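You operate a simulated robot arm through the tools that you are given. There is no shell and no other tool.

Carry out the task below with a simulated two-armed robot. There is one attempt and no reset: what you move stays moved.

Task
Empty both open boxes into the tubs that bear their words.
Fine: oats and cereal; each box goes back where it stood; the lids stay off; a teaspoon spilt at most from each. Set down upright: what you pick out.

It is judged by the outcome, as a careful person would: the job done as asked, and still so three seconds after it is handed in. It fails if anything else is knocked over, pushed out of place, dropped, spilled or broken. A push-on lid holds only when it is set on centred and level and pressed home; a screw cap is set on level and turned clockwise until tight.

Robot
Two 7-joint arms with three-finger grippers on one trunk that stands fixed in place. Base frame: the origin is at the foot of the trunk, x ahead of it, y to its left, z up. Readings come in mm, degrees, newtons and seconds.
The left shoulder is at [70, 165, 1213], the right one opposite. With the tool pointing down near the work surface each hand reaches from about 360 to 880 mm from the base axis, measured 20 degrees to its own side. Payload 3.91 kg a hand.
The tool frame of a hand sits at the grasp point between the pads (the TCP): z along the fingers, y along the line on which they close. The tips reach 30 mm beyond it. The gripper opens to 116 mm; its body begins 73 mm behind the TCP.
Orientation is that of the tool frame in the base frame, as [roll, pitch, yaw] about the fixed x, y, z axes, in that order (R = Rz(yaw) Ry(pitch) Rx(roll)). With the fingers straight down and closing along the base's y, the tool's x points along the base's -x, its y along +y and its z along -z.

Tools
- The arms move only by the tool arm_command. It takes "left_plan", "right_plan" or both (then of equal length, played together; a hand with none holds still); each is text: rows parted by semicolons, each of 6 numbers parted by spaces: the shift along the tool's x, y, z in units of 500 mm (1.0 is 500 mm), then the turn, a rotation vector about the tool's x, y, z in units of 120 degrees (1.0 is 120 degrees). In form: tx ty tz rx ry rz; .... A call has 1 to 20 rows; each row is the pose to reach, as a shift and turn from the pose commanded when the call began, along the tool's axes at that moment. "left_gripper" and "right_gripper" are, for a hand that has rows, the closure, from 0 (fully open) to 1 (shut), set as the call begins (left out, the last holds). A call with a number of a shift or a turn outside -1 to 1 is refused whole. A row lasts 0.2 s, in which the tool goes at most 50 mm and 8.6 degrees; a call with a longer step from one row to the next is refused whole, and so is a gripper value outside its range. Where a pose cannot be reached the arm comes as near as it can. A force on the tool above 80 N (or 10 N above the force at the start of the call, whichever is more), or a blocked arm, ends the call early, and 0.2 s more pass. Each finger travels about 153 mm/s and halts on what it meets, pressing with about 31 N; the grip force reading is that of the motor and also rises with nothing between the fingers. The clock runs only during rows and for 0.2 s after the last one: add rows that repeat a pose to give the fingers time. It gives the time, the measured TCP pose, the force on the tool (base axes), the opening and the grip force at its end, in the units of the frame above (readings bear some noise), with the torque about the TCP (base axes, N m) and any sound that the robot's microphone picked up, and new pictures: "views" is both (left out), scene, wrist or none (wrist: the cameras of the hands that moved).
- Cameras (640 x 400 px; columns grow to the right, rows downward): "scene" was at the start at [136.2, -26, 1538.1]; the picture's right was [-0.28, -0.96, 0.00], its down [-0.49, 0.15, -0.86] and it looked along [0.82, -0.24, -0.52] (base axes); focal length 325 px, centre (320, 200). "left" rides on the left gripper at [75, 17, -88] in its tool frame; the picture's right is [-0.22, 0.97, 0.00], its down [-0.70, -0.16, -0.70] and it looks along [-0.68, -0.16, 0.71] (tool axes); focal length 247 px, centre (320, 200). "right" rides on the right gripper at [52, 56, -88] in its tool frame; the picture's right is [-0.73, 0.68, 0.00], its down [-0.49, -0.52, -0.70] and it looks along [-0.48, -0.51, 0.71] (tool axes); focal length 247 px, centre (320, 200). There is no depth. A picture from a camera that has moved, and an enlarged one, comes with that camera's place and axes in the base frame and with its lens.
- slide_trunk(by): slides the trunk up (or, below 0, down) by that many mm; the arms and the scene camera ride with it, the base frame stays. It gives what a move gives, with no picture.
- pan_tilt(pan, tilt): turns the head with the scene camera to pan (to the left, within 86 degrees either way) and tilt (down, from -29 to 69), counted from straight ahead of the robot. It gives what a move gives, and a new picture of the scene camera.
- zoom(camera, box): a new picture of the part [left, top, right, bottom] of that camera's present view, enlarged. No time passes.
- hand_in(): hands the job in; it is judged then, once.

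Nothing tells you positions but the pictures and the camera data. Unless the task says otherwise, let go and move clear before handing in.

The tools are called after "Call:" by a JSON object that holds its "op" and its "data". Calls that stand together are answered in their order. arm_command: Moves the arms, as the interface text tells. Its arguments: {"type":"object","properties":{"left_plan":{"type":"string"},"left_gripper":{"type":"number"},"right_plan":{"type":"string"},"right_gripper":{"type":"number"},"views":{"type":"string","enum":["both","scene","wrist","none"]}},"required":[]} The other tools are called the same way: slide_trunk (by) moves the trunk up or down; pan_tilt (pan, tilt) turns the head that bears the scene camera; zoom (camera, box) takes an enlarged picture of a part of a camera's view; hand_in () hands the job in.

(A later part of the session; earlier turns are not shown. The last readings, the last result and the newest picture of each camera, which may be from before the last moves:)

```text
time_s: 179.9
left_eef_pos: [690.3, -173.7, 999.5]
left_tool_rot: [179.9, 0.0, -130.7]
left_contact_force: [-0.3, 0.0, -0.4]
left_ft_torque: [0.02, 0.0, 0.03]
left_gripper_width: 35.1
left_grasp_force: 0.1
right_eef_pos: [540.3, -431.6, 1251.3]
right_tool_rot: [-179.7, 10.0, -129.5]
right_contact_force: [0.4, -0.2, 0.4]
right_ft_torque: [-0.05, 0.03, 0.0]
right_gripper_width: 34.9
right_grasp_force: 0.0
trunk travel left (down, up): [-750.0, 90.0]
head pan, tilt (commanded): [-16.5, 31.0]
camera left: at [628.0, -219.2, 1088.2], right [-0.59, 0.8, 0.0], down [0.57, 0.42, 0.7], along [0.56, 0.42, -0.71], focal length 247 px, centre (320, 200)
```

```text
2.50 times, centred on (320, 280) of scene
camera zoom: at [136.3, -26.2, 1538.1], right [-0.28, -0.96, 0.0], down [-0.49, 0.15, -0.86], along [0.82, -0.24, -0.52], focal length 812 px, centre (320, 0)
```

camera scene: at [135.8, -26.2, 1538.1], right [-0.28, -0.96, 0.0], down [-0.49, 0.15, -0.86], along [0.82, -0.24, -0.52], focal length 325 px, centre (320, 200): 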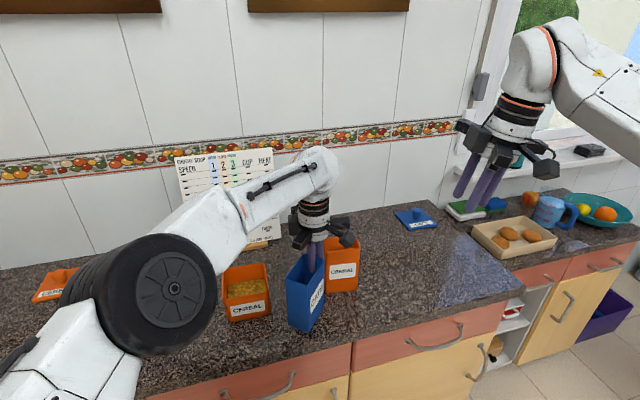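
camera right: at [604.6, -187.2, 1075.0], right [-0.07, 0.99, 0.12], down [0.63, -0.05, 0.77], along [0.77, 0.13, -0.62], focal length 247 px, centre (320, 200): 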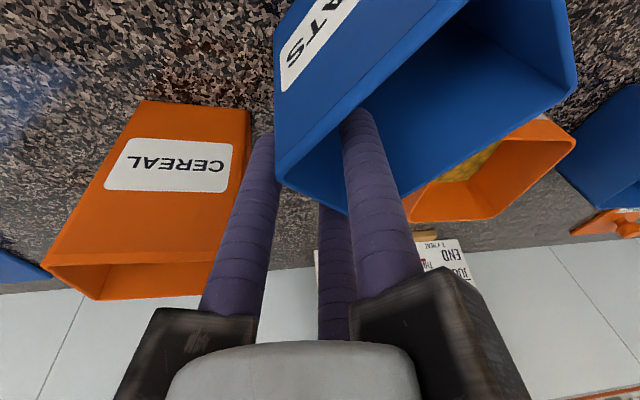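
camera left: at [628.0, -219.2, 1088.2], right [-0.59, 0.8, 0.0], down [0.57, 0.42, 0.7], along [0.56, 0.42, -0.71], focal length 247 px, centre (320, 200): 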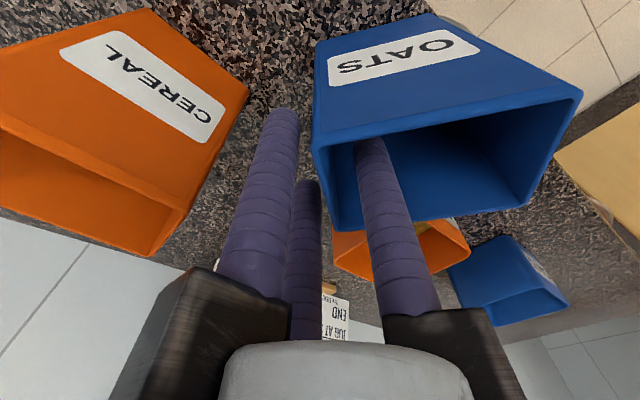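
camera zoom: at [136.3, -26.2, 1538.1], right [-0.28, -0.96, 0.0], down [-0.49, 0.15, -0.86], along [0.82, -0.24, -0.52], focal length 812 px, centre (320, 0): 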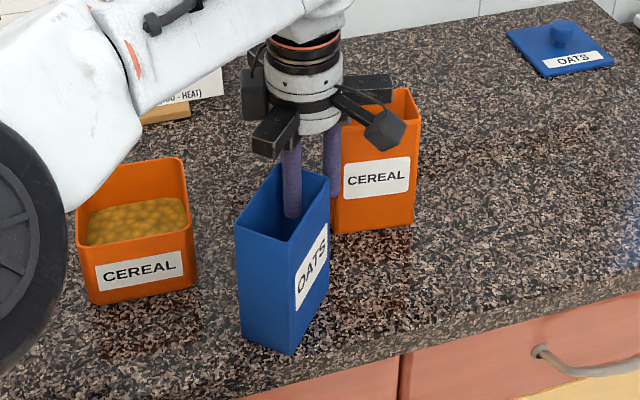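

The oats box stands on the temporary spot again. I withdraw the left hand to its side.

Call:
{"op": "arm_command", "data": {"left_plan": "0 0 -0.05 0 0 0; 0 0 -0.12 0 0 0; 0 0 -0.19 0 0 0; 0 0 -0.25 0 0 0; -0.0579 0.0628 -0.269 0 0 0; -0.1158 0.1256 -0.288 0 0 0; -0.1736 0.1884 -0.307 0 0 0; -0.2315 0.2512 -0.326 0 0 0; -0.2894 0.314 -0.345 0 0 0; -0.3473 0.3767 -0.364 0 0 0; -0.4052 0.4395 -0.383 0 0 0; -0.463 0.5023 -0.402 0 0 0; -0.5209 0.5651 -0.421 0 0 0; -0.5788 0.6279 -0.44 0 0 0; -0.5788 0.6279 -0.44 0 0 0", "views": "both"}}

Call:
{"op": "zoom", "data": {"camera": "scene", "box": [240, 200, 400, 360]}}

```text
time_s: 183.1
left_eef_pos: [640.6, 248.9, 1221.5]
left_tool_rot: [179.8, 0.1, -130.8]
left_contact_force: [0.4, -0.2, 0.1]
left_ft_torque: [0.04, 0.0, -0.01]
left_gripper_width: 35.0
left_grasp_force: 0.0
right_eef_pos: [540.7, -432.8, 1252.1]
right_tool_rot: [-179.8, 10.0, -129.4]
right_contact_force: [-0.3, 0.3, 0.1]
right_ft_torque: [0.03, -0.05, 0.0]
right_gripper_width: 35.2
right_grasp_force: 0.1
trunk travel left (down, up): [-750.0, 90.0]
head pan, tilt (commanded): [-16.5, 31.0]
camera scene: at [136.5, -27.1, 1538.0], right [-0.28, -0.96, 0.0], down [-0.49, 0.15, -0.86], along [0.82, -0.24, -0.52], focal length 325 px, centre (320, 200)
camera left: at [579.2, 202.6, 1309.2], right [-0.59, 0.8, 0.0], down [0.58, 0.42, 0.7], along [0.56, 0.42, -0.71], focal length 247 px, centre (320, 200)
```

scene: 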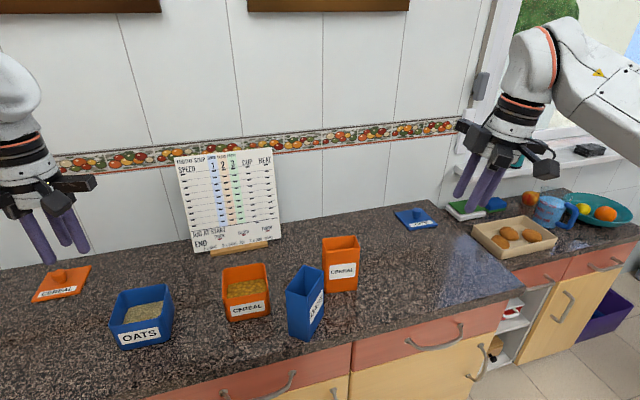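
left: 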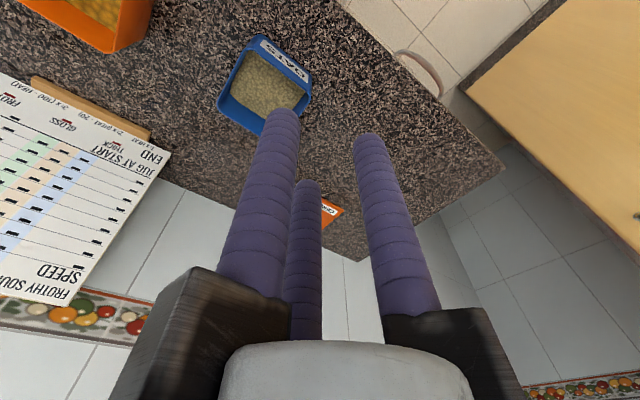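

```text
2.50 times, centred on (320, 280) of scene
camera zoom: at [136.5, -27.1, 1538.0], right [-0.28, -0.96, 0.0], down [-0.49, 0.15, -0.86], along [0.82, -0.24, -0.52], focal length 812 px, centre (320, 0)
```

zoom: 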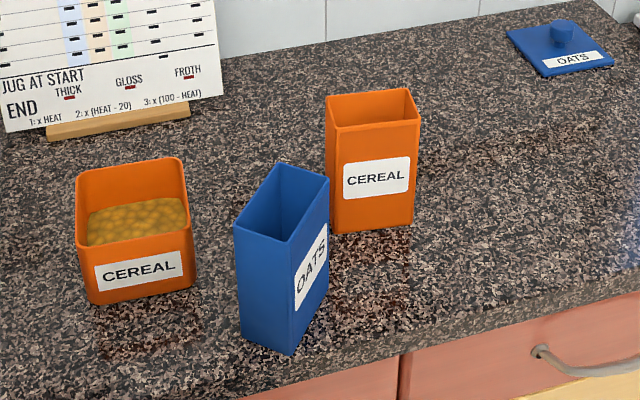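

Now the right hand goes back, with the same lean, above that wall of the oats box.

Call:
{"op": "arm_command", "data": {"right_plan": "-0.0619 0.0123 0.0429 0 0 0; -0.1238 0.0245 0.0858 0 0 0; -0.1856 0.0368 0.1287 0 0 0; -0.2475 0.049 0.1716 0 0 0; -0.3094 0.0613 0.2145 0 0 0; -0.3713 0.0735 0.2574 0 0 0; -0.4331 0.0858 0.3003 0 0 0; -0.495 0.098 0.3432 0 0 0; -0.495 0.098 0.3432 0 0 0", "right_gripper": 0.6, "views": "both"}}

Call:
{"op": "zoom", "data": {"camera": "right", "box": [240, 0, 480, 150]}}

```text
time_s: 185.1
left_eef_pos: [639.0, 248.7, 1221.4]
left_tool_rot: [179.8, 0.2, -130.6]
left_contact_force: [-0.8, -0.5, 0.5]
left_ft_torque: [0.01, -0.05, 0.0]
left_gripper_width: 34.9
left_grasp_force: 0.1
right_eef_pos: [674.7, -191.0, 1124.0]
right_tool_rot: [-179.8, 10.0, -129.5]
right_contact_force: [-0.7, 0.2, 0.6]
right_ft_torque: [0.0, -0.02, -0.02]
right_gripper_width: 46.6
right_grasp_force: 0.0
trunk travel left (down, up): [-750.0, 90.0]
head pan, tilt (commanded): [-16.5, 31.0]
camera scene: at [135.4, -27.0, 1538.1], right [-0.28, -0.96, 0.0], down [-0.49, 0.15, -0.86], along [0.82, -0.24, -0.52], focal length 325 px, centre (320, 200)
camera right: at [589.0, -206.0, 1201.8], right [-0.07, 0.99, 0.12], down [0.63, -0.05, 0.78], along [0.77, 0.13, -0.62], focal length 247 px, centre (320, 200)
```

scene: 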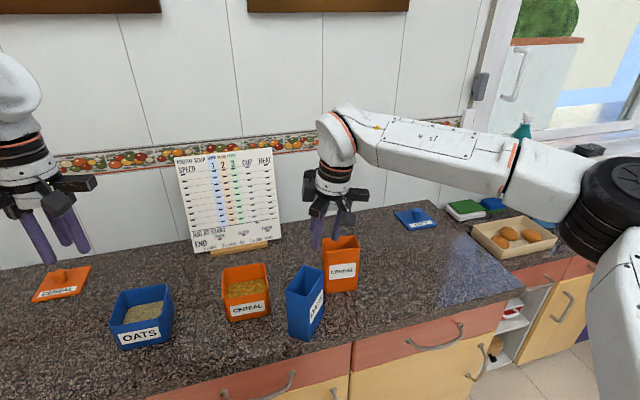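
right: 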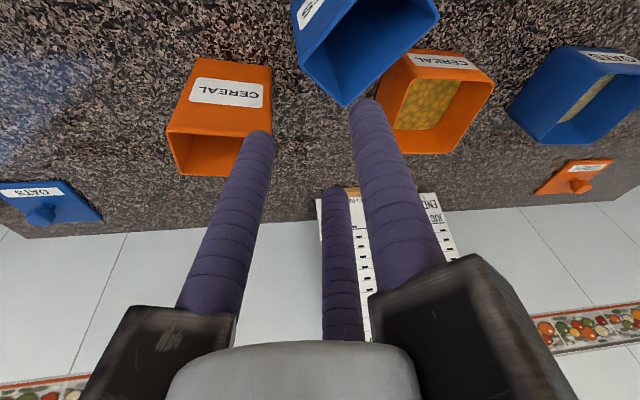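

```text
2.67 times, centred on (360, 75) of right
camera zoom: at [589.0, -206.0, 1201.8], right [-0.07, 0.99, 0.12], down [0.63, -0.05, 0.78], along [0.77, 0.13, -0.62], focal length 659 px, centre (213, 533)
```

zoom: 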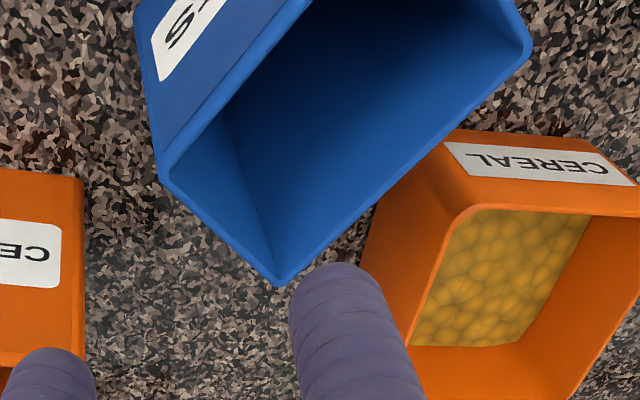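

The empty oats box's wall is where I left it. Descending along the hand's axis around it, then closing gently.

Call:
{"op": "arm_command", "data": {"right_plan": "0.0005 0.0057 0.05 0 0 0; 0.0008 0.0057 0.1 0 0 0; 0.0012 0.0057 0.15 0 0 0; 0.0015 0.0057 0.19 0 0 0; 0.0018 0.0057 0.225 0 0 0; 0.002 0.0057 0.2576 0 0 0; 0.002 0.0057 0.2576 0 0 0", "views": "wrist"}}

Call:
{"op": "zoom", "data": {"camera": "right", "box": [200, 0, 480, 220]}}

Call:
{"op": "zoom", "data": {"camera": "scene", "box": [240, 200, 400, 360]}}

```text
time_s: 186.7
left_eef_pos: [640.4, 248.0, 1220.4]
left_tool_rot: [179.9, 0.1, -130.5]
left_contact_force: [0.7, 0.2, 0.2]
left_ft_torque: [0.01, 0.0, 0.0]
left_gripper_width: 34.8
left_grasp_force: 0.2
right_eef_pos: [687.4, -172.3, 996.7]
right_tool_rot: [-179.8, 9.9, -129.4]
right_contact_force: [0.1, 0.4, -0.5]
right_ft_torque: [0.0, 0.04, 0.01]
right_gripper_width: 46.4
right_grasp_force: 0.1
trunk travel left (down, up): [-750.0, 90.0]
head pan, tilt (commanded): [-16.5, 31.0]
camera right: at [602.0, -186.9, 1075.2], right [-0.07, 0.99, 0.12], down [0.63, -0.05, 0.78], along [0.77, 0.13, -0.62], focal length 247 px, centre (320, 200)
```

right: 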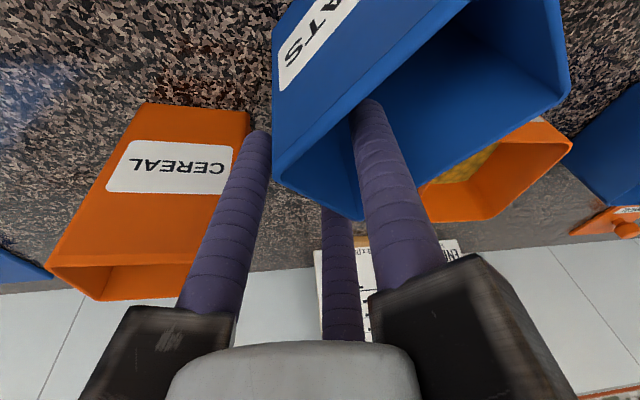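

```text
1.82 times, centred on (340, 110) of right
camera zoom: at [602.0, -186.9, 1075.2], right [-0.07, 0.99, 0.12], down [0.63, -0.05, 0.78], along [0.77, 0.13, -0.62], focal length 449 px, centre (284, 364)
```

zoom: 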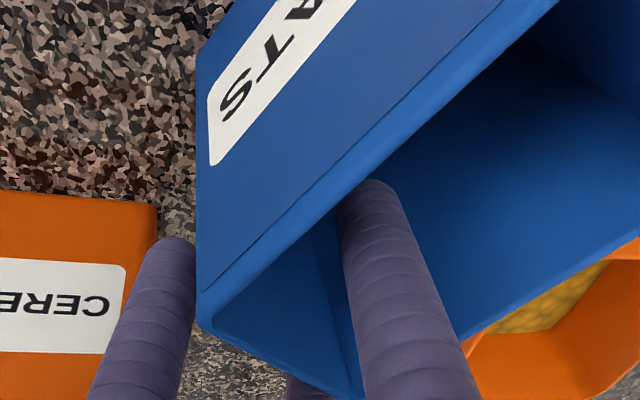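

```text
2.50 times, centred on (320, 280) of scene
camera zoom: at [136.0, -26.2, 1538.1], right [-0.28, -0.96, 0.0], down [-0.49, 0.15, -0.86], along [0.82, -0.24, -0.52], focal length 812 px, centre (320, 0)
```

zoom: 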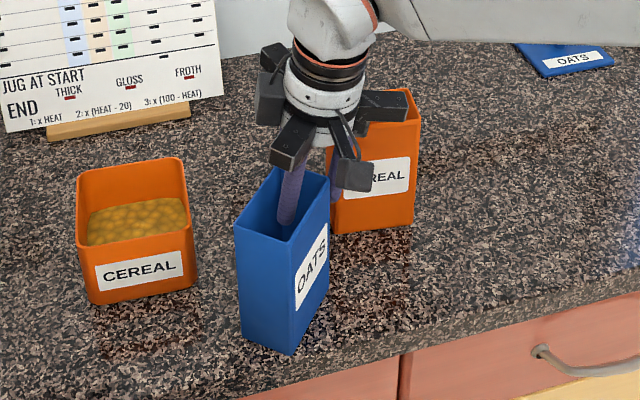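

Call:
{"op": "arm_command", "data": {"right_plan": "0 0 0 0 0 0; 0 0 0 0 0 0", "right_gripper": 0.85, "views": "none"}}

Call:
{"op": "arm_command", "data": {"right_plan": "0 0 0 0 0 0; 0 0 0 0 0 0; 0 0 0 0 0 0", "right_gripper": 1.0, "views": "none"}}

Call:
{"op": "arm_command", "data": {"right_plan": "-0.0035 0 -0.0197 0 0 0; -0.0069 0 -0.0394 0 0 0; -0.0104 0 -0.0591 0 0 0; -0.0104 0 -0.0591 0 0 0", "views": "wrist"}}

Call:
{"op": "zoom", "data": {"camera": "scene", "box": [240, 200, 400, 360]}}

```text
time_s: 187.3
left_eef_pos: [640.7, 248.3, 1221.0]
left_tool_rot: [179.9, 0.1, -130.7]
left_contact_force: [0.4, 0.3, -0.4]
left_ft_torque: [-0.01, -0.01, 0.0]
left_gripper_width: 34.8
left_grasp_force: 0.0
right_eef_pos: [689.5, -172.5, 996.9]
right_tool_rot: [-179.7, 10.0, -129.5]
right_contact_force: [1.1, 0.6, -0.2]
right_ft_torque: [-0.01, 0.05, 0.01]
right_gripper_width: 17.6
right_grasp_force: 0.1
trunk travel left (down, up): [-750.0, 90.0]
head pan, tilt (commanded): [-16.5, 31.0]
```

```text
time_s: 188.1
left_eef_pos: [641.8, 248.0, 1221.2]
left_tool_rot: [179.9, 0.1, -130.6]
left_contact_force: [-0.3, -0.5, 0.5]
left_ft_torque: [0.0, 0.0, -0.03]
left_gripper_width: 34.7
left_grasp_force: 0.0
right_eef_pos: [688.1, -171.3, 997.8]
right_tool_rot: [-179.7, 9.9, -129.4]
right_contact_force: [2.5, 0.3, 1.1]
right_ft_torque: [0.2, -0.03, -0.12]
right_gripper_width: 9.3
right_grasp_force: 31.3
trunk travel left (down, up): [-750.0, 90.0]
head pan, tilt (commanded): [-16.5, 31.0]
```

```text
time_s: 189.1
left_eef_pos: [641.2, 247.5, 1220.8]
left_tool_rot: [-180.0, 0.1, -130.6]
left_contact_force: [0.4, -0.8, 0.2]
left_ft_torque: [0.01, 0.0, 0.04]
left_gripper_width: 34.7
left_grasp_force: 0.0
right_eef_pos: [688.7, -171.9, 1026.6]
right_tool_rot: [-179.7, 9.8, -129.4]
right_contact_force: [-0.3, 0.6, -2.3]
right_ft_torque: [-0.08, -0.11, -0.04]
right_gripper_width: 9.3
right_grasp_force: 31.3
trunk travel left (down, up): [-750.0, 90.0]
head pan, tilt (commanded): [-16.5, 31.0]
camera right: at [602.4, -186.6, 1104.9], right [-0.07, 0.99, 0.12], down [0.63, -0.05, 0.78], along [0.77, 0.13, -0.62], focal length 247 px, centre (320, 200)
```

right: 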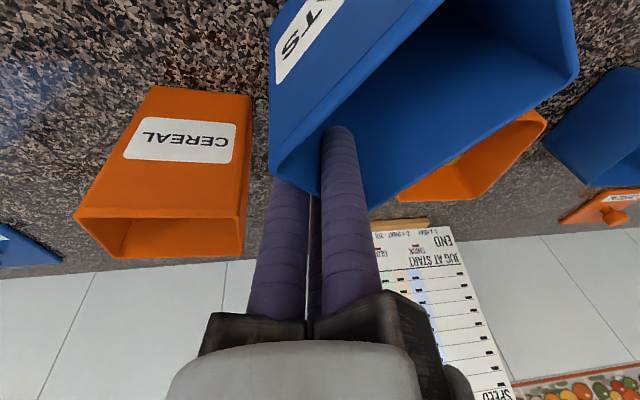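

```text
2.50 times, centred on (320, 280) of scene
camera zoom: at [136.7, -26.1, 1538.0], right [-0.28, -0.96, 0.0], down [-0.49, 0.15, -0.86], along [0.82, -0.24, -0.52], focal length 812 px, centre (320, 0)
```

zoom: 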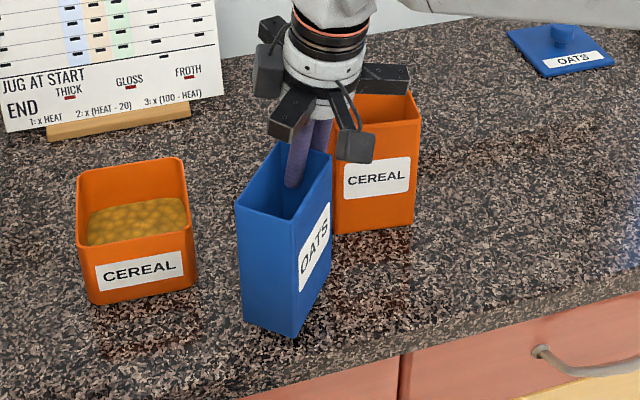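

Held and lifted. Now carrying the empty box up and over to above its original place on the right.

Call:
{"op": "arm_command", "data": {"right_plan": "-0.0123 0 -0.0699 0 0 0; -0.0247 0 -0.1398 0 0 0; -0.037 0 -0.2098 0 0 0; -0.0493 0 -0.2797 0 0 0; -0.0617 0 -0.3496 0 0 0; -0.074 0 -0.4195 0 0 0; -0.0341 -0.0483 -0.4265 0 0 0; 0.0058 -0.0966 -0.4336 0 0 0; 0.0457 -0.1449 -0.4406 0 0 0; 0.0857 -0.1933 -0.4477 0 0 0; 0.1256 -0.2416 -0.4547 0 0 0; 0.1655 -0.2899 -0.4617 0 0 0; 0.2054 -0.3382 -0.4688 0 0 0; 0.2453 -0.3865 -0.4758 0 0 0; 0.2453 -0.3865 -0.4758 0 0 0", "views": "scene"}}

```text
time_s: 192.3
left_eef_pos: [640.4, 248.6, 1221.5]
left_tool_rot: [179.9, 0.1, -130.6]
left_contact_force: [-0.1, 0.0, -0.6]
left_ft_torque: [0.01, 0.01, 0.0]
left_gripper_width: 34.8
left_grasp_force: 0.0
right_eef_pos: [734.2, -420.0, 1244.7]
right_tool_rot: [-179.5, 9.9, -129.4]
right_contact_force: [0.8, 0.2, -1.9]
right_ft_torque: [-0.16, -0.12, 0.02]
right_gripper_width: 9.2
right_grasp_force: 30.6
trunk travel left (down, up): [-750.0, 90.0]
head pan, tilt (commanded): [-16.5, 31.0]
camera scene: at [136.6, -25.6, 1538.0], right [-0.28, -0.96, 0.0], down [-0.49, 0.15, -0.86], along [0.82, -0.24, -0.52], focal length 325 px, centre (320, 200)
```

scene: 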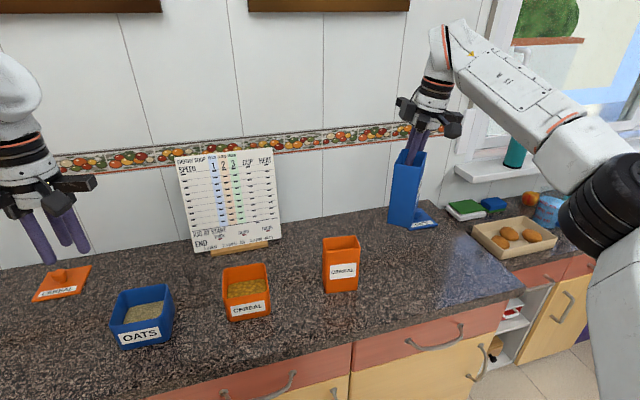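

Call:
{"op": "arm_command", "data": {"right_plan": "0 0 0 0.0113 0 0.064; 0 0 0 0.0226 0 0.128; 0 0 0 0.0339 0 0.192; 0 0 0 0.0451 0 0.256; 0 0 0 0.0564 0 0.32; 0 0 0 0.0677 0 0.384; 0 0 0 0.079 0 0.448; 0 0 0 0.079 0 0.448", "views": "both"}}

Call:
{"op": "zoom", "data": {"camera": "scene", "box": [350, 100, 470, 250]}}

```text
time_s: 194.1
left_eef_pos: [641.8, 248.1, 1221.0]
left_tool_rot: [179.9, 0.1, -130.6]
left_contact_force: [-0.2, -0.8, -0.2]
left_ft_torque: [0.01, -0.03, 0.03]
left_gripper_width: 34.8
left_grasp_force: 0.0
right_eef_pos: [733.3, -420.2, 1242.8]
right_tool_rot: [-179.9, 10.3, 176.0]
right_contact_force: [0.9, 0.3, -2.8]
right_ft_torque: [-0.14, 0.04, 0.02]
right_gripper_width: 9.4
right_grasp_force: 31.3
trunk travel left (down, up): [-750.0, 90.0]
head pan, tilt (commanded): [-16.5, 31.0]
camera scene: at [136.7, -26.3, 1538.0], right [-0.28, -0.96, 0.0], down [-0.49, 0.15, -0.86], along [0.82, -0.24, -0.52], focal length 325 px, centre (320, 200)
camera right: at [671.0, -357.8, 1319.7], right [0.77, 0.63, 0.13], down [0.32, -0.54, 0.78], along [0.56, -0.56, -0.62], focal length 247 px, centre (320, 200)
```

scene: 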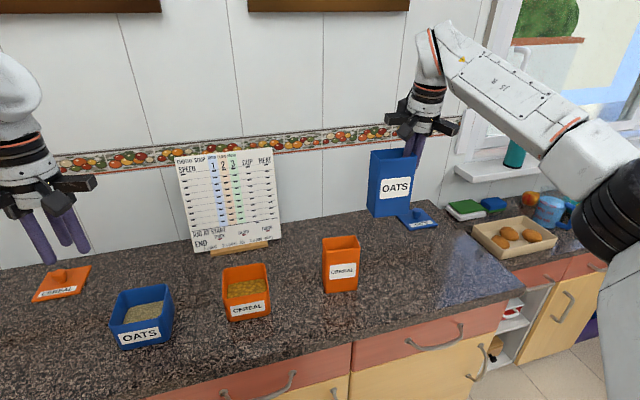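
right: 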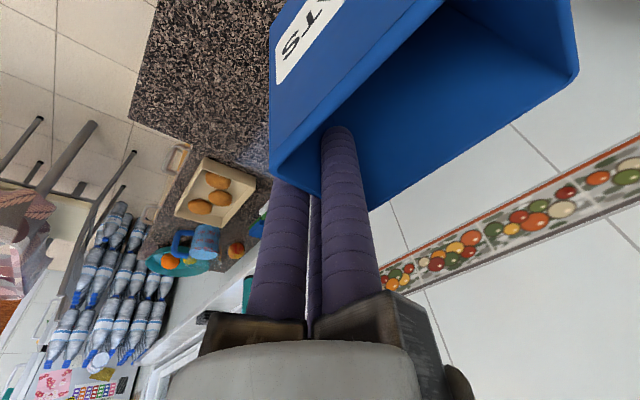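

```text
2.67 times, centred on (410, 175) of scene
camera zoom: at [136.7, -26.3, 1538.0], right [-0.28, -0.96, 0.0], down [-0.49, 0.15, -0.86], along [0.82, -0.24, -0.52], focal length 866 px, centre (80, 267)
```

zoom: 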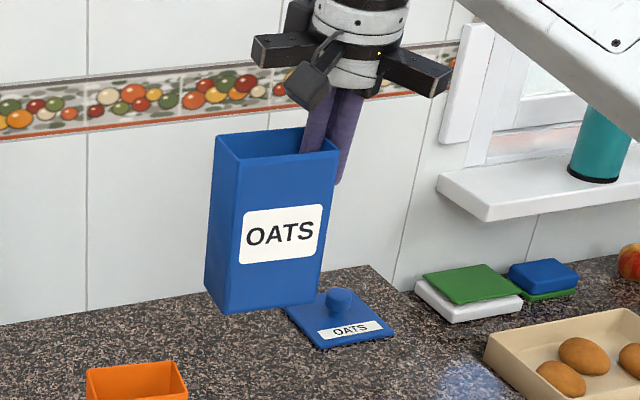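

Heading restored. I move over the original place and descend to just above the counter, then compare with the original picture before letting go.

Call:
{"op": "arm_command", "data": {"right_plan": "-0.0092 -0.0404 0.0442 0 0 0; -0.0185 -0.0809 0.0885 0 0 0; -0.0277 -0.1213 0.1327 0 0 0; -0.0163 -0.1213 0.1957 0 0 0; -0.0048 -0.1213 0.2586 0 0 0; 0.0066 -0.1213 0.3216 0 0 0; 0.0181 -0.1213 0.3845 0 0 0; 0.0295 -0.1213 0.4475 0 0 0; 0.0295 -0.1213 0.4475 0 0 0", "views": "scene"}}

Call:
{"op": "zoom", "data": {"camera": "scene", "box": [310, 215, 430, 305]}}

```text
time_s: 196.1
left_eef_pos: [639.9, 248.2, 1221.1]
left_tool_rot: [179.8, 0.1, -130.6]
left_contact_force: [-0.7, 0.1, 0.3]
left_ft_torque: [0.01, -0.02, -0.02]
left_gripper_width: 34.7
left_grasp_force: 0.0
right_eef_pos: [754.8, -483.5, 1020.4]
right_tool_rot: [-179.8, 10.2, 175.9]
right_contact_force: [-0.8, -0.1, -2.7]
right_ft_torque: [-0.11, 0.02, 0.01]
right_gripper_width: 9.3
right_grasp_force: 30.9
trunk travel left (down, up): [-750.0, 90.0]
head pan, tilt (commanded): [-16.5, 31.0]
camera scene: at [136.2, -26.2, 1538.1], right [-0.28, -0.96, 0.0], down [-0.49, 0.15, -0.86], along [0.82, -0.24, -0.52], focal length 325 px, centre (320, 200)
```

scene: 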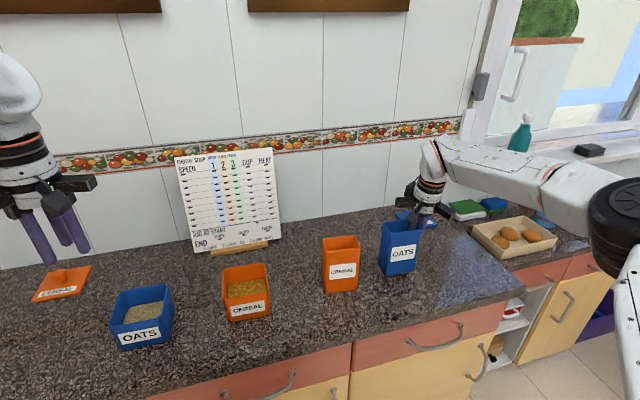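

```text
4.44 times, centred on (370, 260) of scene
camera zoom: at [136.2, -26.2, 1538.1], right [-0.28, -0.96, 0.0], down [-0.49, 0.15, -0.86], along [0.82, -0.24, -0.52], focal length 1444 px, centre (98, -67)
```

zoom: 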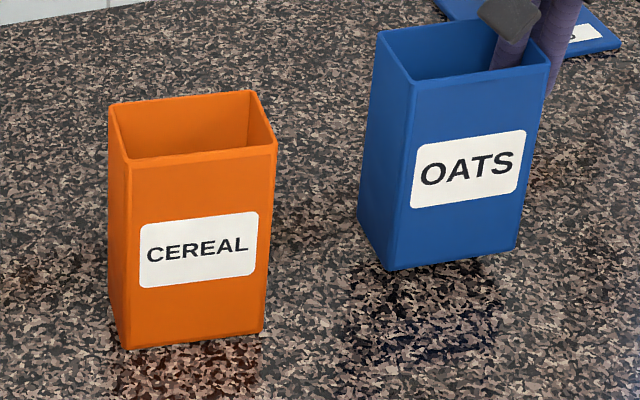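

It lines up with the original picture to within about 2 mm. Lowering onto the counter.

Call:
{"op": "arm_command", "data": {"right_plan": "0.0021 0 0.0118 0 0 0; 0.0043 0 0.0236 0 0 0; 0.0064 0 0.0354 0 0 0; 0.0064 0 0.0354 0 0 0", "views": "none"}}

Call:
{"op": "arm_command", "data": {"right_plan": "0.0007 0 0.0039 0 0 0; 0.0014 0 0.0079 0 0 0; 0.0021 0 0.0118 0 0 0; 0.0021 0 0.0118 0 0 0", "views": "none"}}

```text
time_s: 197.1
left_eef_pos: [641.0, 248.7, 1220.9]
left_tool_rot: [-179.9, 0.1, -130.6]
left_contact_force: [1.1, -0.4, -0.5]
left_ft_torque: [-0.04, 0.01, 0.01]
left_gripper_width: 34.9
left_grasp_force: 0.1
right_eef_pos: [754.6, -482.8, 1000.3]
right_tool_rot: [-179.8, 10.1, 176.0]
right_contact_force: [-0.1, -0.3, -1.9]
right_ft_torque: [-0.16, 0.0, -0.01]
right_gripper_width: 9.3
right_grasp_force: 31.3
trunk travel left (down, up): [-750.0, 90.0]
head pan, tilt (commanded): [-16.5, 31.0]
```

```text
time_s: 198.1
left_eef_pos: [641.1, 247.6, 1223.1]
left_tool_rot: [-180.0, 0.2, -130.7]
left_contact_force: [-0.7, 0.0, -0.2]
left_ft_torque: [0.04, -0.01, -0.01]
left_gripper_width: 34.6
left_grasp_force: 0.2
right_eef_pos: [753.8, -483.8, 998.6]
right_tool_rot: [-179.8, 10.4, 175.8]
right_contact_force: [1.8, -6.0, 11.0]
right_ft_torque: [0.25, 0.07, 0.03]
right_gripper_width: 9.3
right_grasp_force: 31.1
trunk travel left (down, up): [-750.0, 90.0]
head pan, tilt (commanded): [-16.5, 31.0]
```

Call:
{"op": "arm_command", "data": {"right_plan": "-0.0004 0 -0.002 0 0 0; -0.0007 0 -0.004 0 0 0; -0.0007 0 -0.004 0 0 0", "views": "none"}}

Call:
{"op": "arm_command", "data": {"right_plan": "0 0 0 0 0 0; 0 0 0 0 0 0", "right_gripper": 0.89, "views": "none"}}

Call:
{"op": "arm_command", "data": {"right_plan": "0 0 0 0 0 0; 0 0 0 0 0 0", "right_gripper": 0.72, "views": "wrist"}}

Call:
{"op": "zoom", "data": {"camera": "scene", "box": [310, 215, 430, 305]}}

```text
time_s: 198.9
left_eef_pos: [640.4, 247.9, 1222.2]
left_tool_rot: [179.9, 0.1, -130.6]
left_contact_force: [0.1, 0.0, 0.0]
left_ft_torque: [-0.02, 0.03, 0.0]
left_gripper_width: 34.8
left_grasp_force: 0.0
right_eef_pos: [754.4, -481.8, 997.2]
right_tool_rot: [-179.8, 10.2, 176.0]
right_contact_force: [1.3, -4.1, 8.2]
right_ft_torque: [0.18, 0.02, -0.05]
right_gripper_width: 9.4
right_grasp_force: 31.2
trunk travel left (down, up): [-750.0, 90.0]
head pan, tilt (commanded): [-16.5, 31.0]
```

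```text
time_s: 199.5
left_eef_pos: [640.3, 249.7, 1221.4]
left_tool_rot: [179.9, 0.0, -130.6]
left_contact_force: [0.1, 0.0, 0.3]
left_ft_torque: [-0.05, -0.01, -0.01]
left_gripper_width: 34.8
left_grasp_force: 0.0
right_eef_pos: [753.7, -482.2, 998.0]
right_tool_rot: [-179.8, 10.0, 176.0]
right_contact_force: [0.1, 0.8, 0.9]
right_ft_torque: [0.02, 0.01, -0.01]
right_gripper_width: 12.8
right_grasp_force: 0.1
trunk travel left (down, up): [-750.0, 90.0]
head pan, tilt (commanded): [-16.5, 31.0]
```

```text
time_s: 200.1
left_eef_pos: [641.9, 248.3, 1220.9]
left_tool_rot: [179.8, 0.2, -130.6]
left_contact_force: [-1.0, 0.1, 0.5]
left_ft_torque: [0.01, -0.01, -0.03]
left_gripper_width: 34.9
left_grasp_force: 0.0
right_eef_pos: [754.3, -482.8, 998.1]
right_tool_rot: [-179.9, 10.2, 176.0]
right_contact_force: [0.3, -0.1, -0.4]
right_ft_torque: [0.0, -0.01, -0.01]
right_gripper_width: 32.6
right_grasp_force: 0.1
trunk travel left (down, up): [-750.0, 90.0]
head pan, tilt (commanded): [-16.5, 31.0]
camera right: at [690.9, -420.5, 1074.9], right [0.77, 0.63, 0.13], down [0.32, -0.54, 0.78], along [0.56, -0.56, -0.62], focal length 247 px, centre (320, 200)
```

right: 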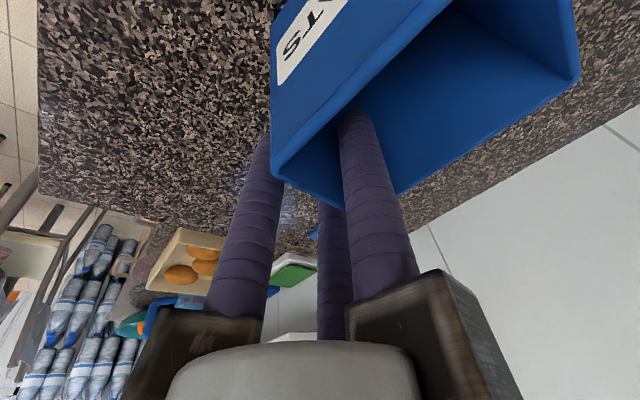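

```text
4.44 times, centred on (370, 260) of scene
camera zoom: at [136.2, -26.0, 1538.1], right [-0.28, -0.96, 0.0], down [-0.49, 0.15, -0.86], along [0.82, -0.24, -0.52], focal length 1444 px, centre (98, -67)
```

zoom: 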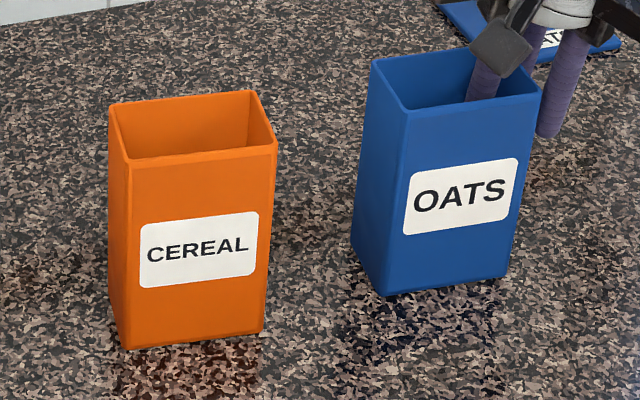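

The oats box is back within about 3–4 mm of where it stood, upright and free. I withdraw the hand along its axis and, since it's right here, look at the cereal box from above to correct its ~10 mm offset.

Call:
{"op": "arm_command", "data": {"right_plan": "0 0 -0.04 0 0 0; 0 0 -0.1 0 0 0; 0 0 -0.17 0 0 0; 0 0 -0.26 0 0 0; 0.0035 0.1183 -0.2638 0 0 0; 0.007 0.2366 -0.2676 0 0 0; 0.0105 0.355 -0.2714 0 0 0; 0.0105 0.355 -0.2714 0 0 0", "right_gripper": 0.6, "views": "both"}}

```text
refused: row 5 steps farther than a row can; nothing moved
```

Call:
{"op": "arm_command", "data": {"right_plan": "0 0 -0.04 0 0 0; 0 0 -0.1 0 0 0; 0 0 -0.17 0 0 0; 0 0 -0.26 0 0 0; 0.0026 0.0888 -0.2628 0 0 0; 0.0053 0.1775 -0.2657 0 0 0; 0.0079 0.2663 -0.2685 0 0 0; 0.0105 0.355 -0.2714 0 0 0; 0.0105 0.355 -0.2714 0 0 0", "right_gripper": 0.6, "views": "both"}}

Call:
{"op": "zoom", "data": {"camera": "right", "box": [240, 0, 480, 150]}}

Call:
{"op": "zoom", "data": {"camera": "scene", "box": [310, 215, 430, 305]}}

```text
time_s: 202.1
left_eef_pos: [640.6, 247.1, 1222.0]
left_tool_rot: [180.0, 0.1, -130.6]
left_contact_force: [0.3, 1.0, 1.2]
left_ft_torque: [0.02, 0.0, 0.01]
left_gripper_width: 34.5
left_grasp_force: 0.2
right_eef_pos: [768.4, -328.2, 1158.4]
right_tool_rot: [-179.9, 10.0, 176.2]
right_contact_force: [0.3, 0.2, 1.2]
right_ft_torque: [0.0, 0.0, 0.02]
right_gripper_width: 46.5
right_grasp_force: 0.2
right hand out of reach, approached as far as the arm can: row 7, 8, 9
trunk travel left (down, up): [-750.0, 90.0]
head pan, tilt (commanded): [-16.5, 31.0]
camera scene: at [135.7, -27.2, 1538.1], right [-0.28, -0.96, 0.0], down [-0.49, 0.15, -0.86], along [0.82, -0.24, -0.52], focal length 325 px, centre (320, 200)
camera right: at [705.4, -267.3, 1236.4], right [0.77, 0.63, 0.12], down [0.32, -0.54, 0.77], along [0.56, -0.55, -0.62], focal length 247 px, centre (320, 200)
```

scene: 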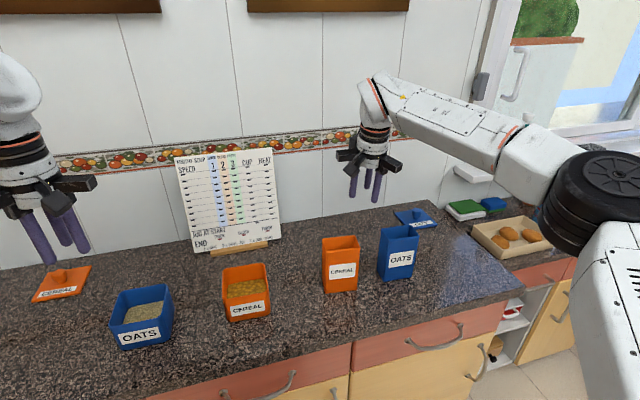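
right: 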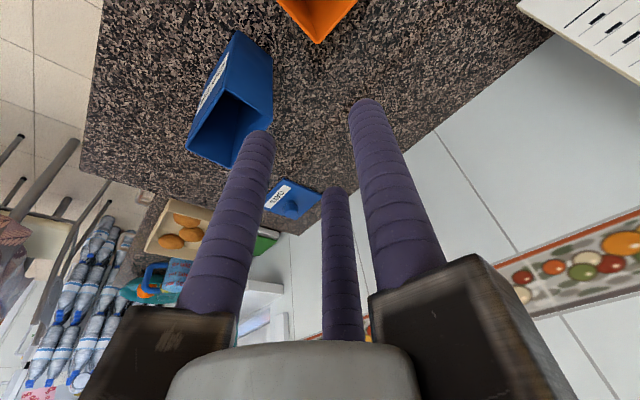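

```text
2.67 times, centred on (360, 75) of right
camera zoom: at [705.4, -267.3, 1236.4], right [0.77, 0.63, 0.12], down [0.32, -0.54, 0.77], along [0.56, -0.55, -0.62], focal length 659 px, centre (213, 533)
```

zoom: 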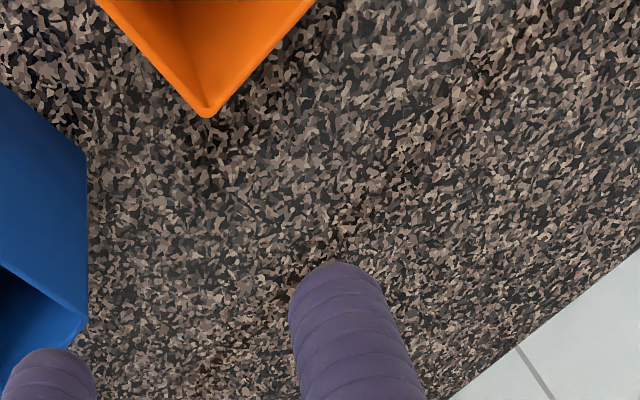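

```text
4.44 times, centred on (370, 260) of scene
camera zoom: at [135.7, -27.2, 1538.1], right [-0.28, -0.96, 0.0], down [-0.49, 0.15, -0.86], along [0.82, -0.24, -0.52], focal length 1444 px, centre (98, -67)
```

zoom: 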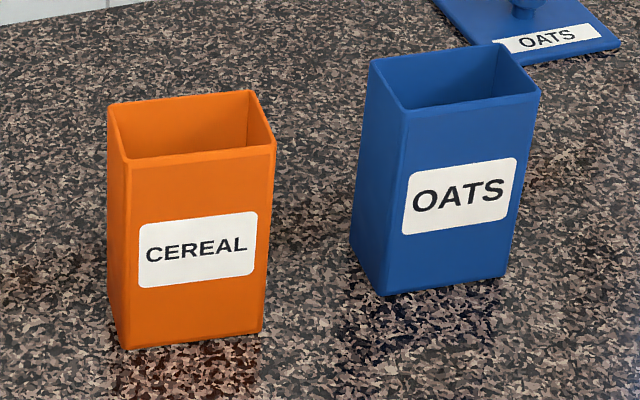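

Both tall boxes stand fine. The right arm is at its limit for regripping the cereal box, and that ~10 mm offset is small, so I leave it. The oats tub, though, got bumped about 12 mm: I'll nudge it back gently with the left hand's closed fingers, low on its left wall. First get the right arm out of the way and bring the left hand alongside.

Call:
{"op": "arm_command", "data": {"left_plan": "-0.0383 -0.0109 0.0203 0 0 0.0588; -0.0767 -0.0219 0.0406 0 0 0.1176; -0.115 -0.0328 0.0609 0 0 0.1764; -0.1534 -0.0438 0.0811 0 0 0.2353; -0.1917 -0.0547 0.1014 0 0 0.2941; -0.2301 -0.0657 0.1217 0 0 0.3529; -0.2684 -0.0766 0.142 0 0 0.4117; -0.2684 -0.0766 0.142 0 0 0.4117", "right_plan": "0.04 -0.03 -0.05 0 0 0; 0.1 -0.06 -0.09 0 0 0; 0.17 -0.09 -0.13 0 0 0; 0.24 -0.12 -0.16 0 0 0; 0.31 -0.15 -0.19 0 0 0; 0.38 -0.18 -0.21 0 0 0; 0.45 -0.21 -0.22 0 0 0; 0.45 -0.21 -0.22 0 0 0", "left_gripper": 1.0, "views": "both"}}

Call:
{"op": "zoom", "data": {"camera": "scene", "box": [105, 270, 195, 355]}}

Call:
{"op": "zoom", "data": {"camera": "left", "box": [150, 0, 450, 200]}}

```text
time_s: 203.9
left_eef_pos: [756.9, 327.1, 1150.7]
left_tool_rot: [179.9, -0.1, 179.9]
left_contact_force: [-0.1, 0.1, 0.4]
left_ft_torque: [-0.01, 0.02, 0.0]
left_gripper_width: 9.2
left_grasp_force: 31.2
right_eef_pos: [518.1, -415.2, 1225.7]
right_tool_rot: [-179.7, 10.1, 176.1]
right_contact_force: [0.5, 1.0, 0.7]
right_ft_torque: [-0.01, 0.02, 0.05]
right_gripper_width: 46.1
right_grasp_force: 0.1
trunk travel left (down, up): [-750.0, 90.0]
head pan, tilt (commanded): [-16.5, 31.0]
camera scene: at [136.5, -25.8, 1538.0], right [-0.28, -0.96, 0.0], down [-0.49, 0.15, -0.86], along [0.82, -0.24, -0.52], focal length 325 px, centre (320, 200)
camera right: at [456.0, -354.6, 1303.2], right [0.77, 0.63, 0.13], down [0.32, -0.54, 0.78], along [0.56, -0.56, -0.62], focal length 247 px, centre (320, 200)
camera left: at [682.2, 345.3, 1239.2], right [0.23, 0.97, 0.0], down [0.7, -0.16, 0.7], along [0.68, -0.16, -0.71], focal length 247 px, centre (320, 200)
```

scene: 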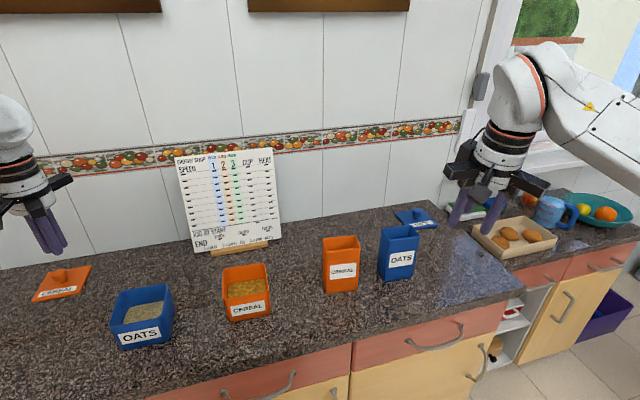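
right: 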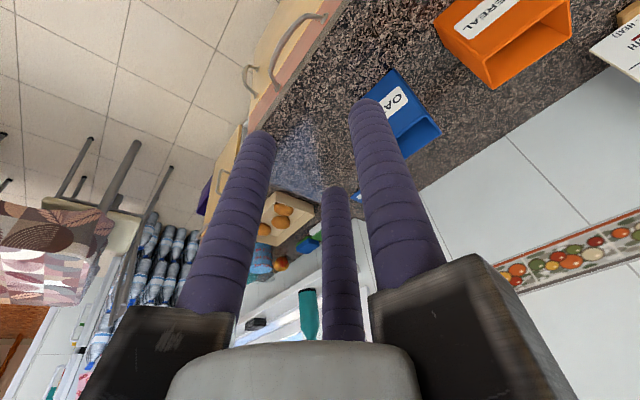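
left: 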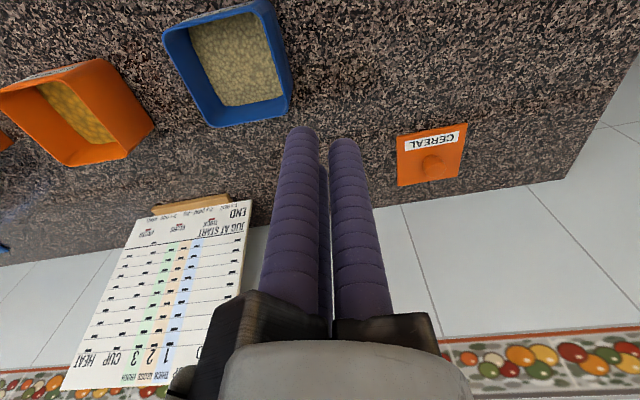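

```text
4.71 times, centred on (150, 312) of scene
camera zoom: at [136.5, -25.8, 1538.0], right [-0.28, -0.96, 0.0], down [-0.49, 0.15, -0.86], along [0.82, -0.24, -0.52], focal length 1529 px, centre (1120, -329)
```

zoom: 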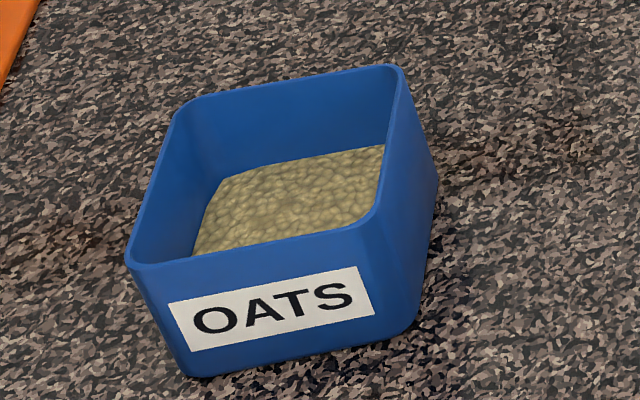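

```text
2.00 times, centred on (300, 100) of left
camera zoom: at [682.2, 345.3, 1239.2], right [0.23, 0.97, 0.0], down [0.7, -0.16, 0.7], along [0.68, -0.16, -0.71], focal length 494 px, centre (360, 400)
```

zoom: 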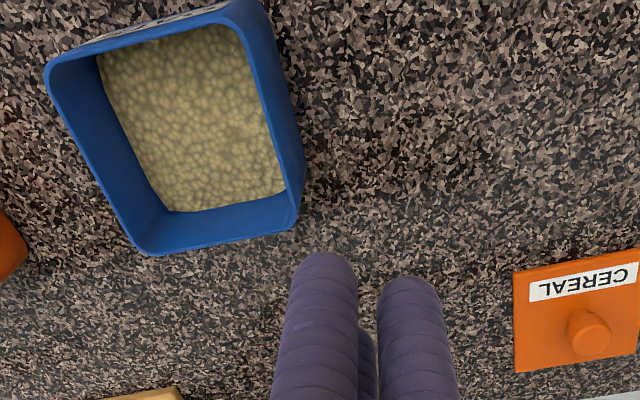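

The tub's left wall is at y≈276–280, with no oats spilled around it. I'll lean the closed fingers so the tips touch low, and lower them beside the tub with clear space.

Call:
{"op": "arm_command", "data": {"left_plan": "0 -0.008 0 0.0417 0 0; 0 -0.008 0.04 0.0833 0 0; 0 -0.008 0.12 0.0833 0 0; 0 -0.008 0.2 0.0833 0 0; 0 -0.008 0.28 0.0833 0 0; 0 -0.008 0.35 0.0833 0 0; 0 -0.008 0.41 0.0833 0 0; 0 -0.008 0.45 0.0833 0 0; 0 -0.008 0.45 0.0833 0 0", "views": "both"}}

Call:
{"op": "zoom", "data": {"camera": "scene", "box": [60, 230, 200, 360]}}

```text
time_s: 205.9
left_eef_pos: [756.2, 323.8, 926.7]
left_tool_rot: [-170.2, 0.0, -180.0]
left_contact_force: [-0.1, -0.1, 0.1]
left_ft_torque: [-0.02, 0.0, 0.0]
left_gripper_width: 9.2
left_grasp_force: 30.7
right_eef_pos: [518.9, -416.6, 1226.7]
right_tool_rot: [-179.8, 10.3, 176.0]
right_contact_force: [0.3, -0.3, -0.6]
right_ft_torque: [0.0, -0.03, 0.01]
right_gripper_width: 46.4
right_grasp_force: 0.1
trunk travel left (down, up): [-750.0, 90.0]
head pan, tilt (commanded): [-16.5, 31.0]
camera scene: at [135.8, -26.2, 1538.1], right [-0.28, -0.96, 0.0], down [-0.49, 0.15, -0.86], along [0.82, -0.24, -0.52], focal length 325 px, centre (320, 200)
camera left: at [680.9, 356.1, 1010.2], right [0.22, 0.96, -0.17], down [0.7, -0.04, 0.72], along [0.68, -0.28, -0.68], focal length 247 px, centre (320, 200)
```

scene: 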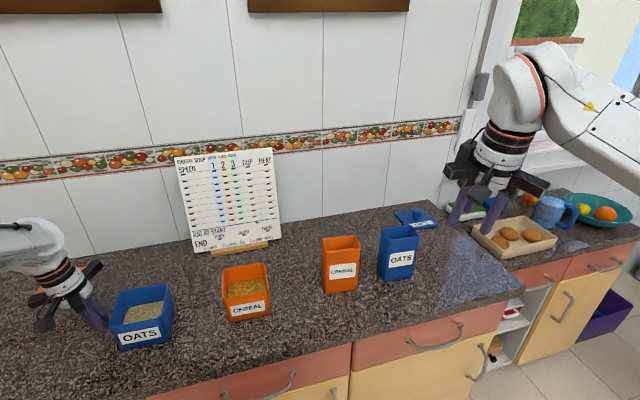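
left: 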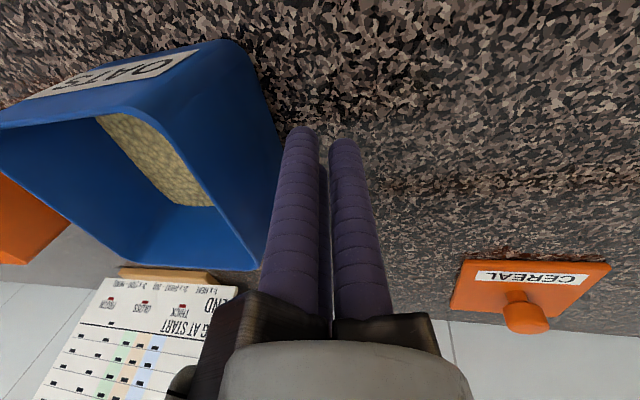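

```text
3.08 times, centred on (130, 295) of scene
camera zoom: at [135.8, -26.2, 1538.1], right [-0.28, -0.96, 0.0], down [-0.49, 0.15, -0.86], along [0.82, -0.24, -0.52], focal length 1000 px, centre (905, -92)
```

zoom: 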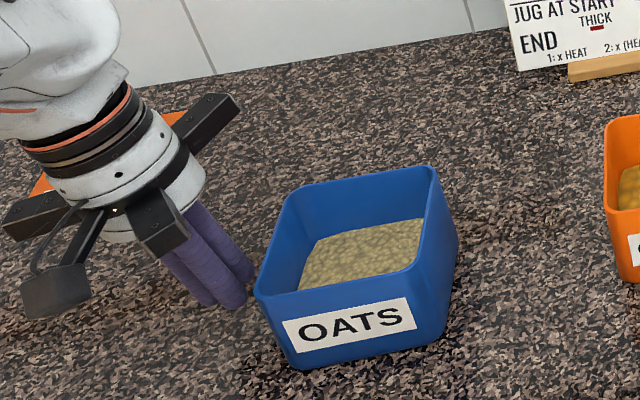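

Call:
{"op": "arm_command", "data": {"left_plan": "0 -0.0156 0.0027 0 0 0; 0 -0.0313 0.0054 0 0 0; 0 -0.0469 0.0081 0 0 0; 0 -0.0469 0.0081 0 0 0", "views": "none"}}

Call:
{"op": "zoom", "data": {"camera": "scene", "box": [105, 270, 195, 355]}}

```text
time_s: 206.9
left_eef_pos: [757.0, 300.9, 927.0]
left_tool_rot: [-170.1, 0.0, 180.0]
left_contact_force: [1.0, 1.6, 0.2]
left_ft_torque: [0.03, -0.01, -0.03]
left_gripper_width: 9.2
left_grasp_force: 30.8
right_eef_pos: [518.4, -415.8, 1224.7]
right_tool_rot: [-179.7, 10.2, 175.9]
right_contact_force: [-0.4, -0.1, 0.3]
right_ft_torque: [0.01, 0.03, 0.0]
right_gripper_width: 46.7
right_grasp_force: 0.1
trunk travel left (down, up): [-750.0, 90.0]
head pan, tilt (commanded): [-16.5, 31.0]
```

```text
4.71 times, centred on (150, 312) of scene
camera zoom: at [136.2, -25.8, 1538.1], right [-0.28, -0.96, 0.0], down [-0.49, 0.15, -0.86], along [0.82, -0.24, -0.52], focal length 1529 px, centre (1120, -329)
```

zoom: 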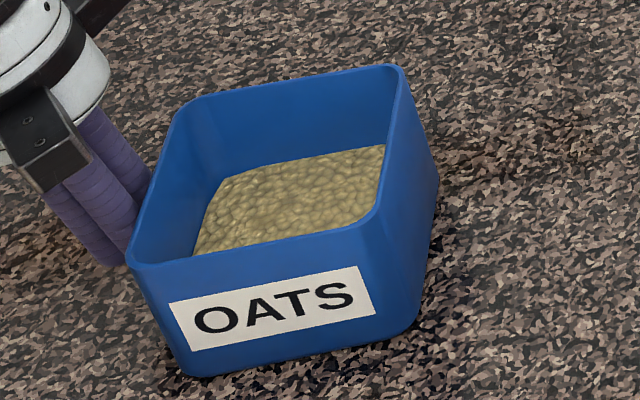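

Almost touching. Pushing slowly now, 2 mm per step.

Call:
{"op": "arm_command", "data": {"left_plan": "0 -0.0039 0.0007 0 0 0; 0 -0.0079 0.0014 0 0 0; 0 -0.0118 0.002 0 0 0; 0 -0.0158 0.0027 0 0 0; 0 -0.0197 0.0034 0 0 0; 0 -0.0197 0.0034 0 0 0", "views": "none"}}

Call:
{"op": "zoom", "data": {"camera": "scene", "box": [105, 270, 195, 355]}}

```text
time_s: 208.3
left_eef_pos: [756.8, 289.2, 924.4]
left_tool_rot: [-170.1, 0.0, -180.0]
left_contact_force: [0.5, 0.6, -0.3]
left_ft_torque: [0.0, 0.01, -0.03]
left_gripper_width: 8.9
left_grasp_force: 31.0
right_eef_pos: [518.7, -415.6, 1224.9]
right_tool_rot: [-179.7, 10.2, 176.0]
right_contact_force: [0.2, 0.5, -0.7]
right_ft_torque: [0.01, -0.01, 0.02]
right_gripper_width: 46.5
right_grasp_force: 0.0
trunk travel left (down, up): [-750.0, 90.0]
head pan, tilt (commanded): [-16.5, 31.0]
```

```text
4.71 times, centred on (150, 312) of scene
camera zoom: at [136.1, -25.8, 1538.1], right [-0.28, -0.96, 0.0], down [-0.49, 0.15, -0.86], along [0.82, -0.24, -0.52], focal length 1529 px, centre (1120, -329)
```

zoom: 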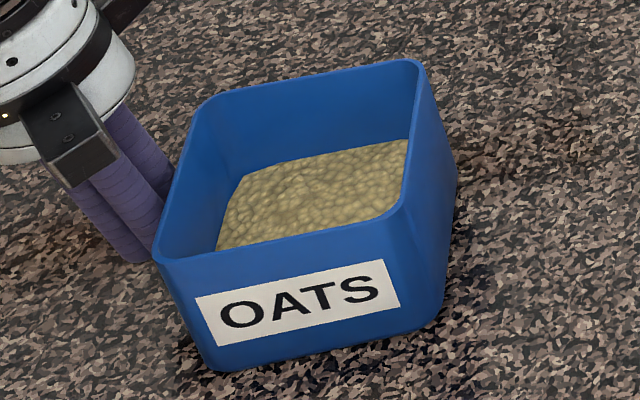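

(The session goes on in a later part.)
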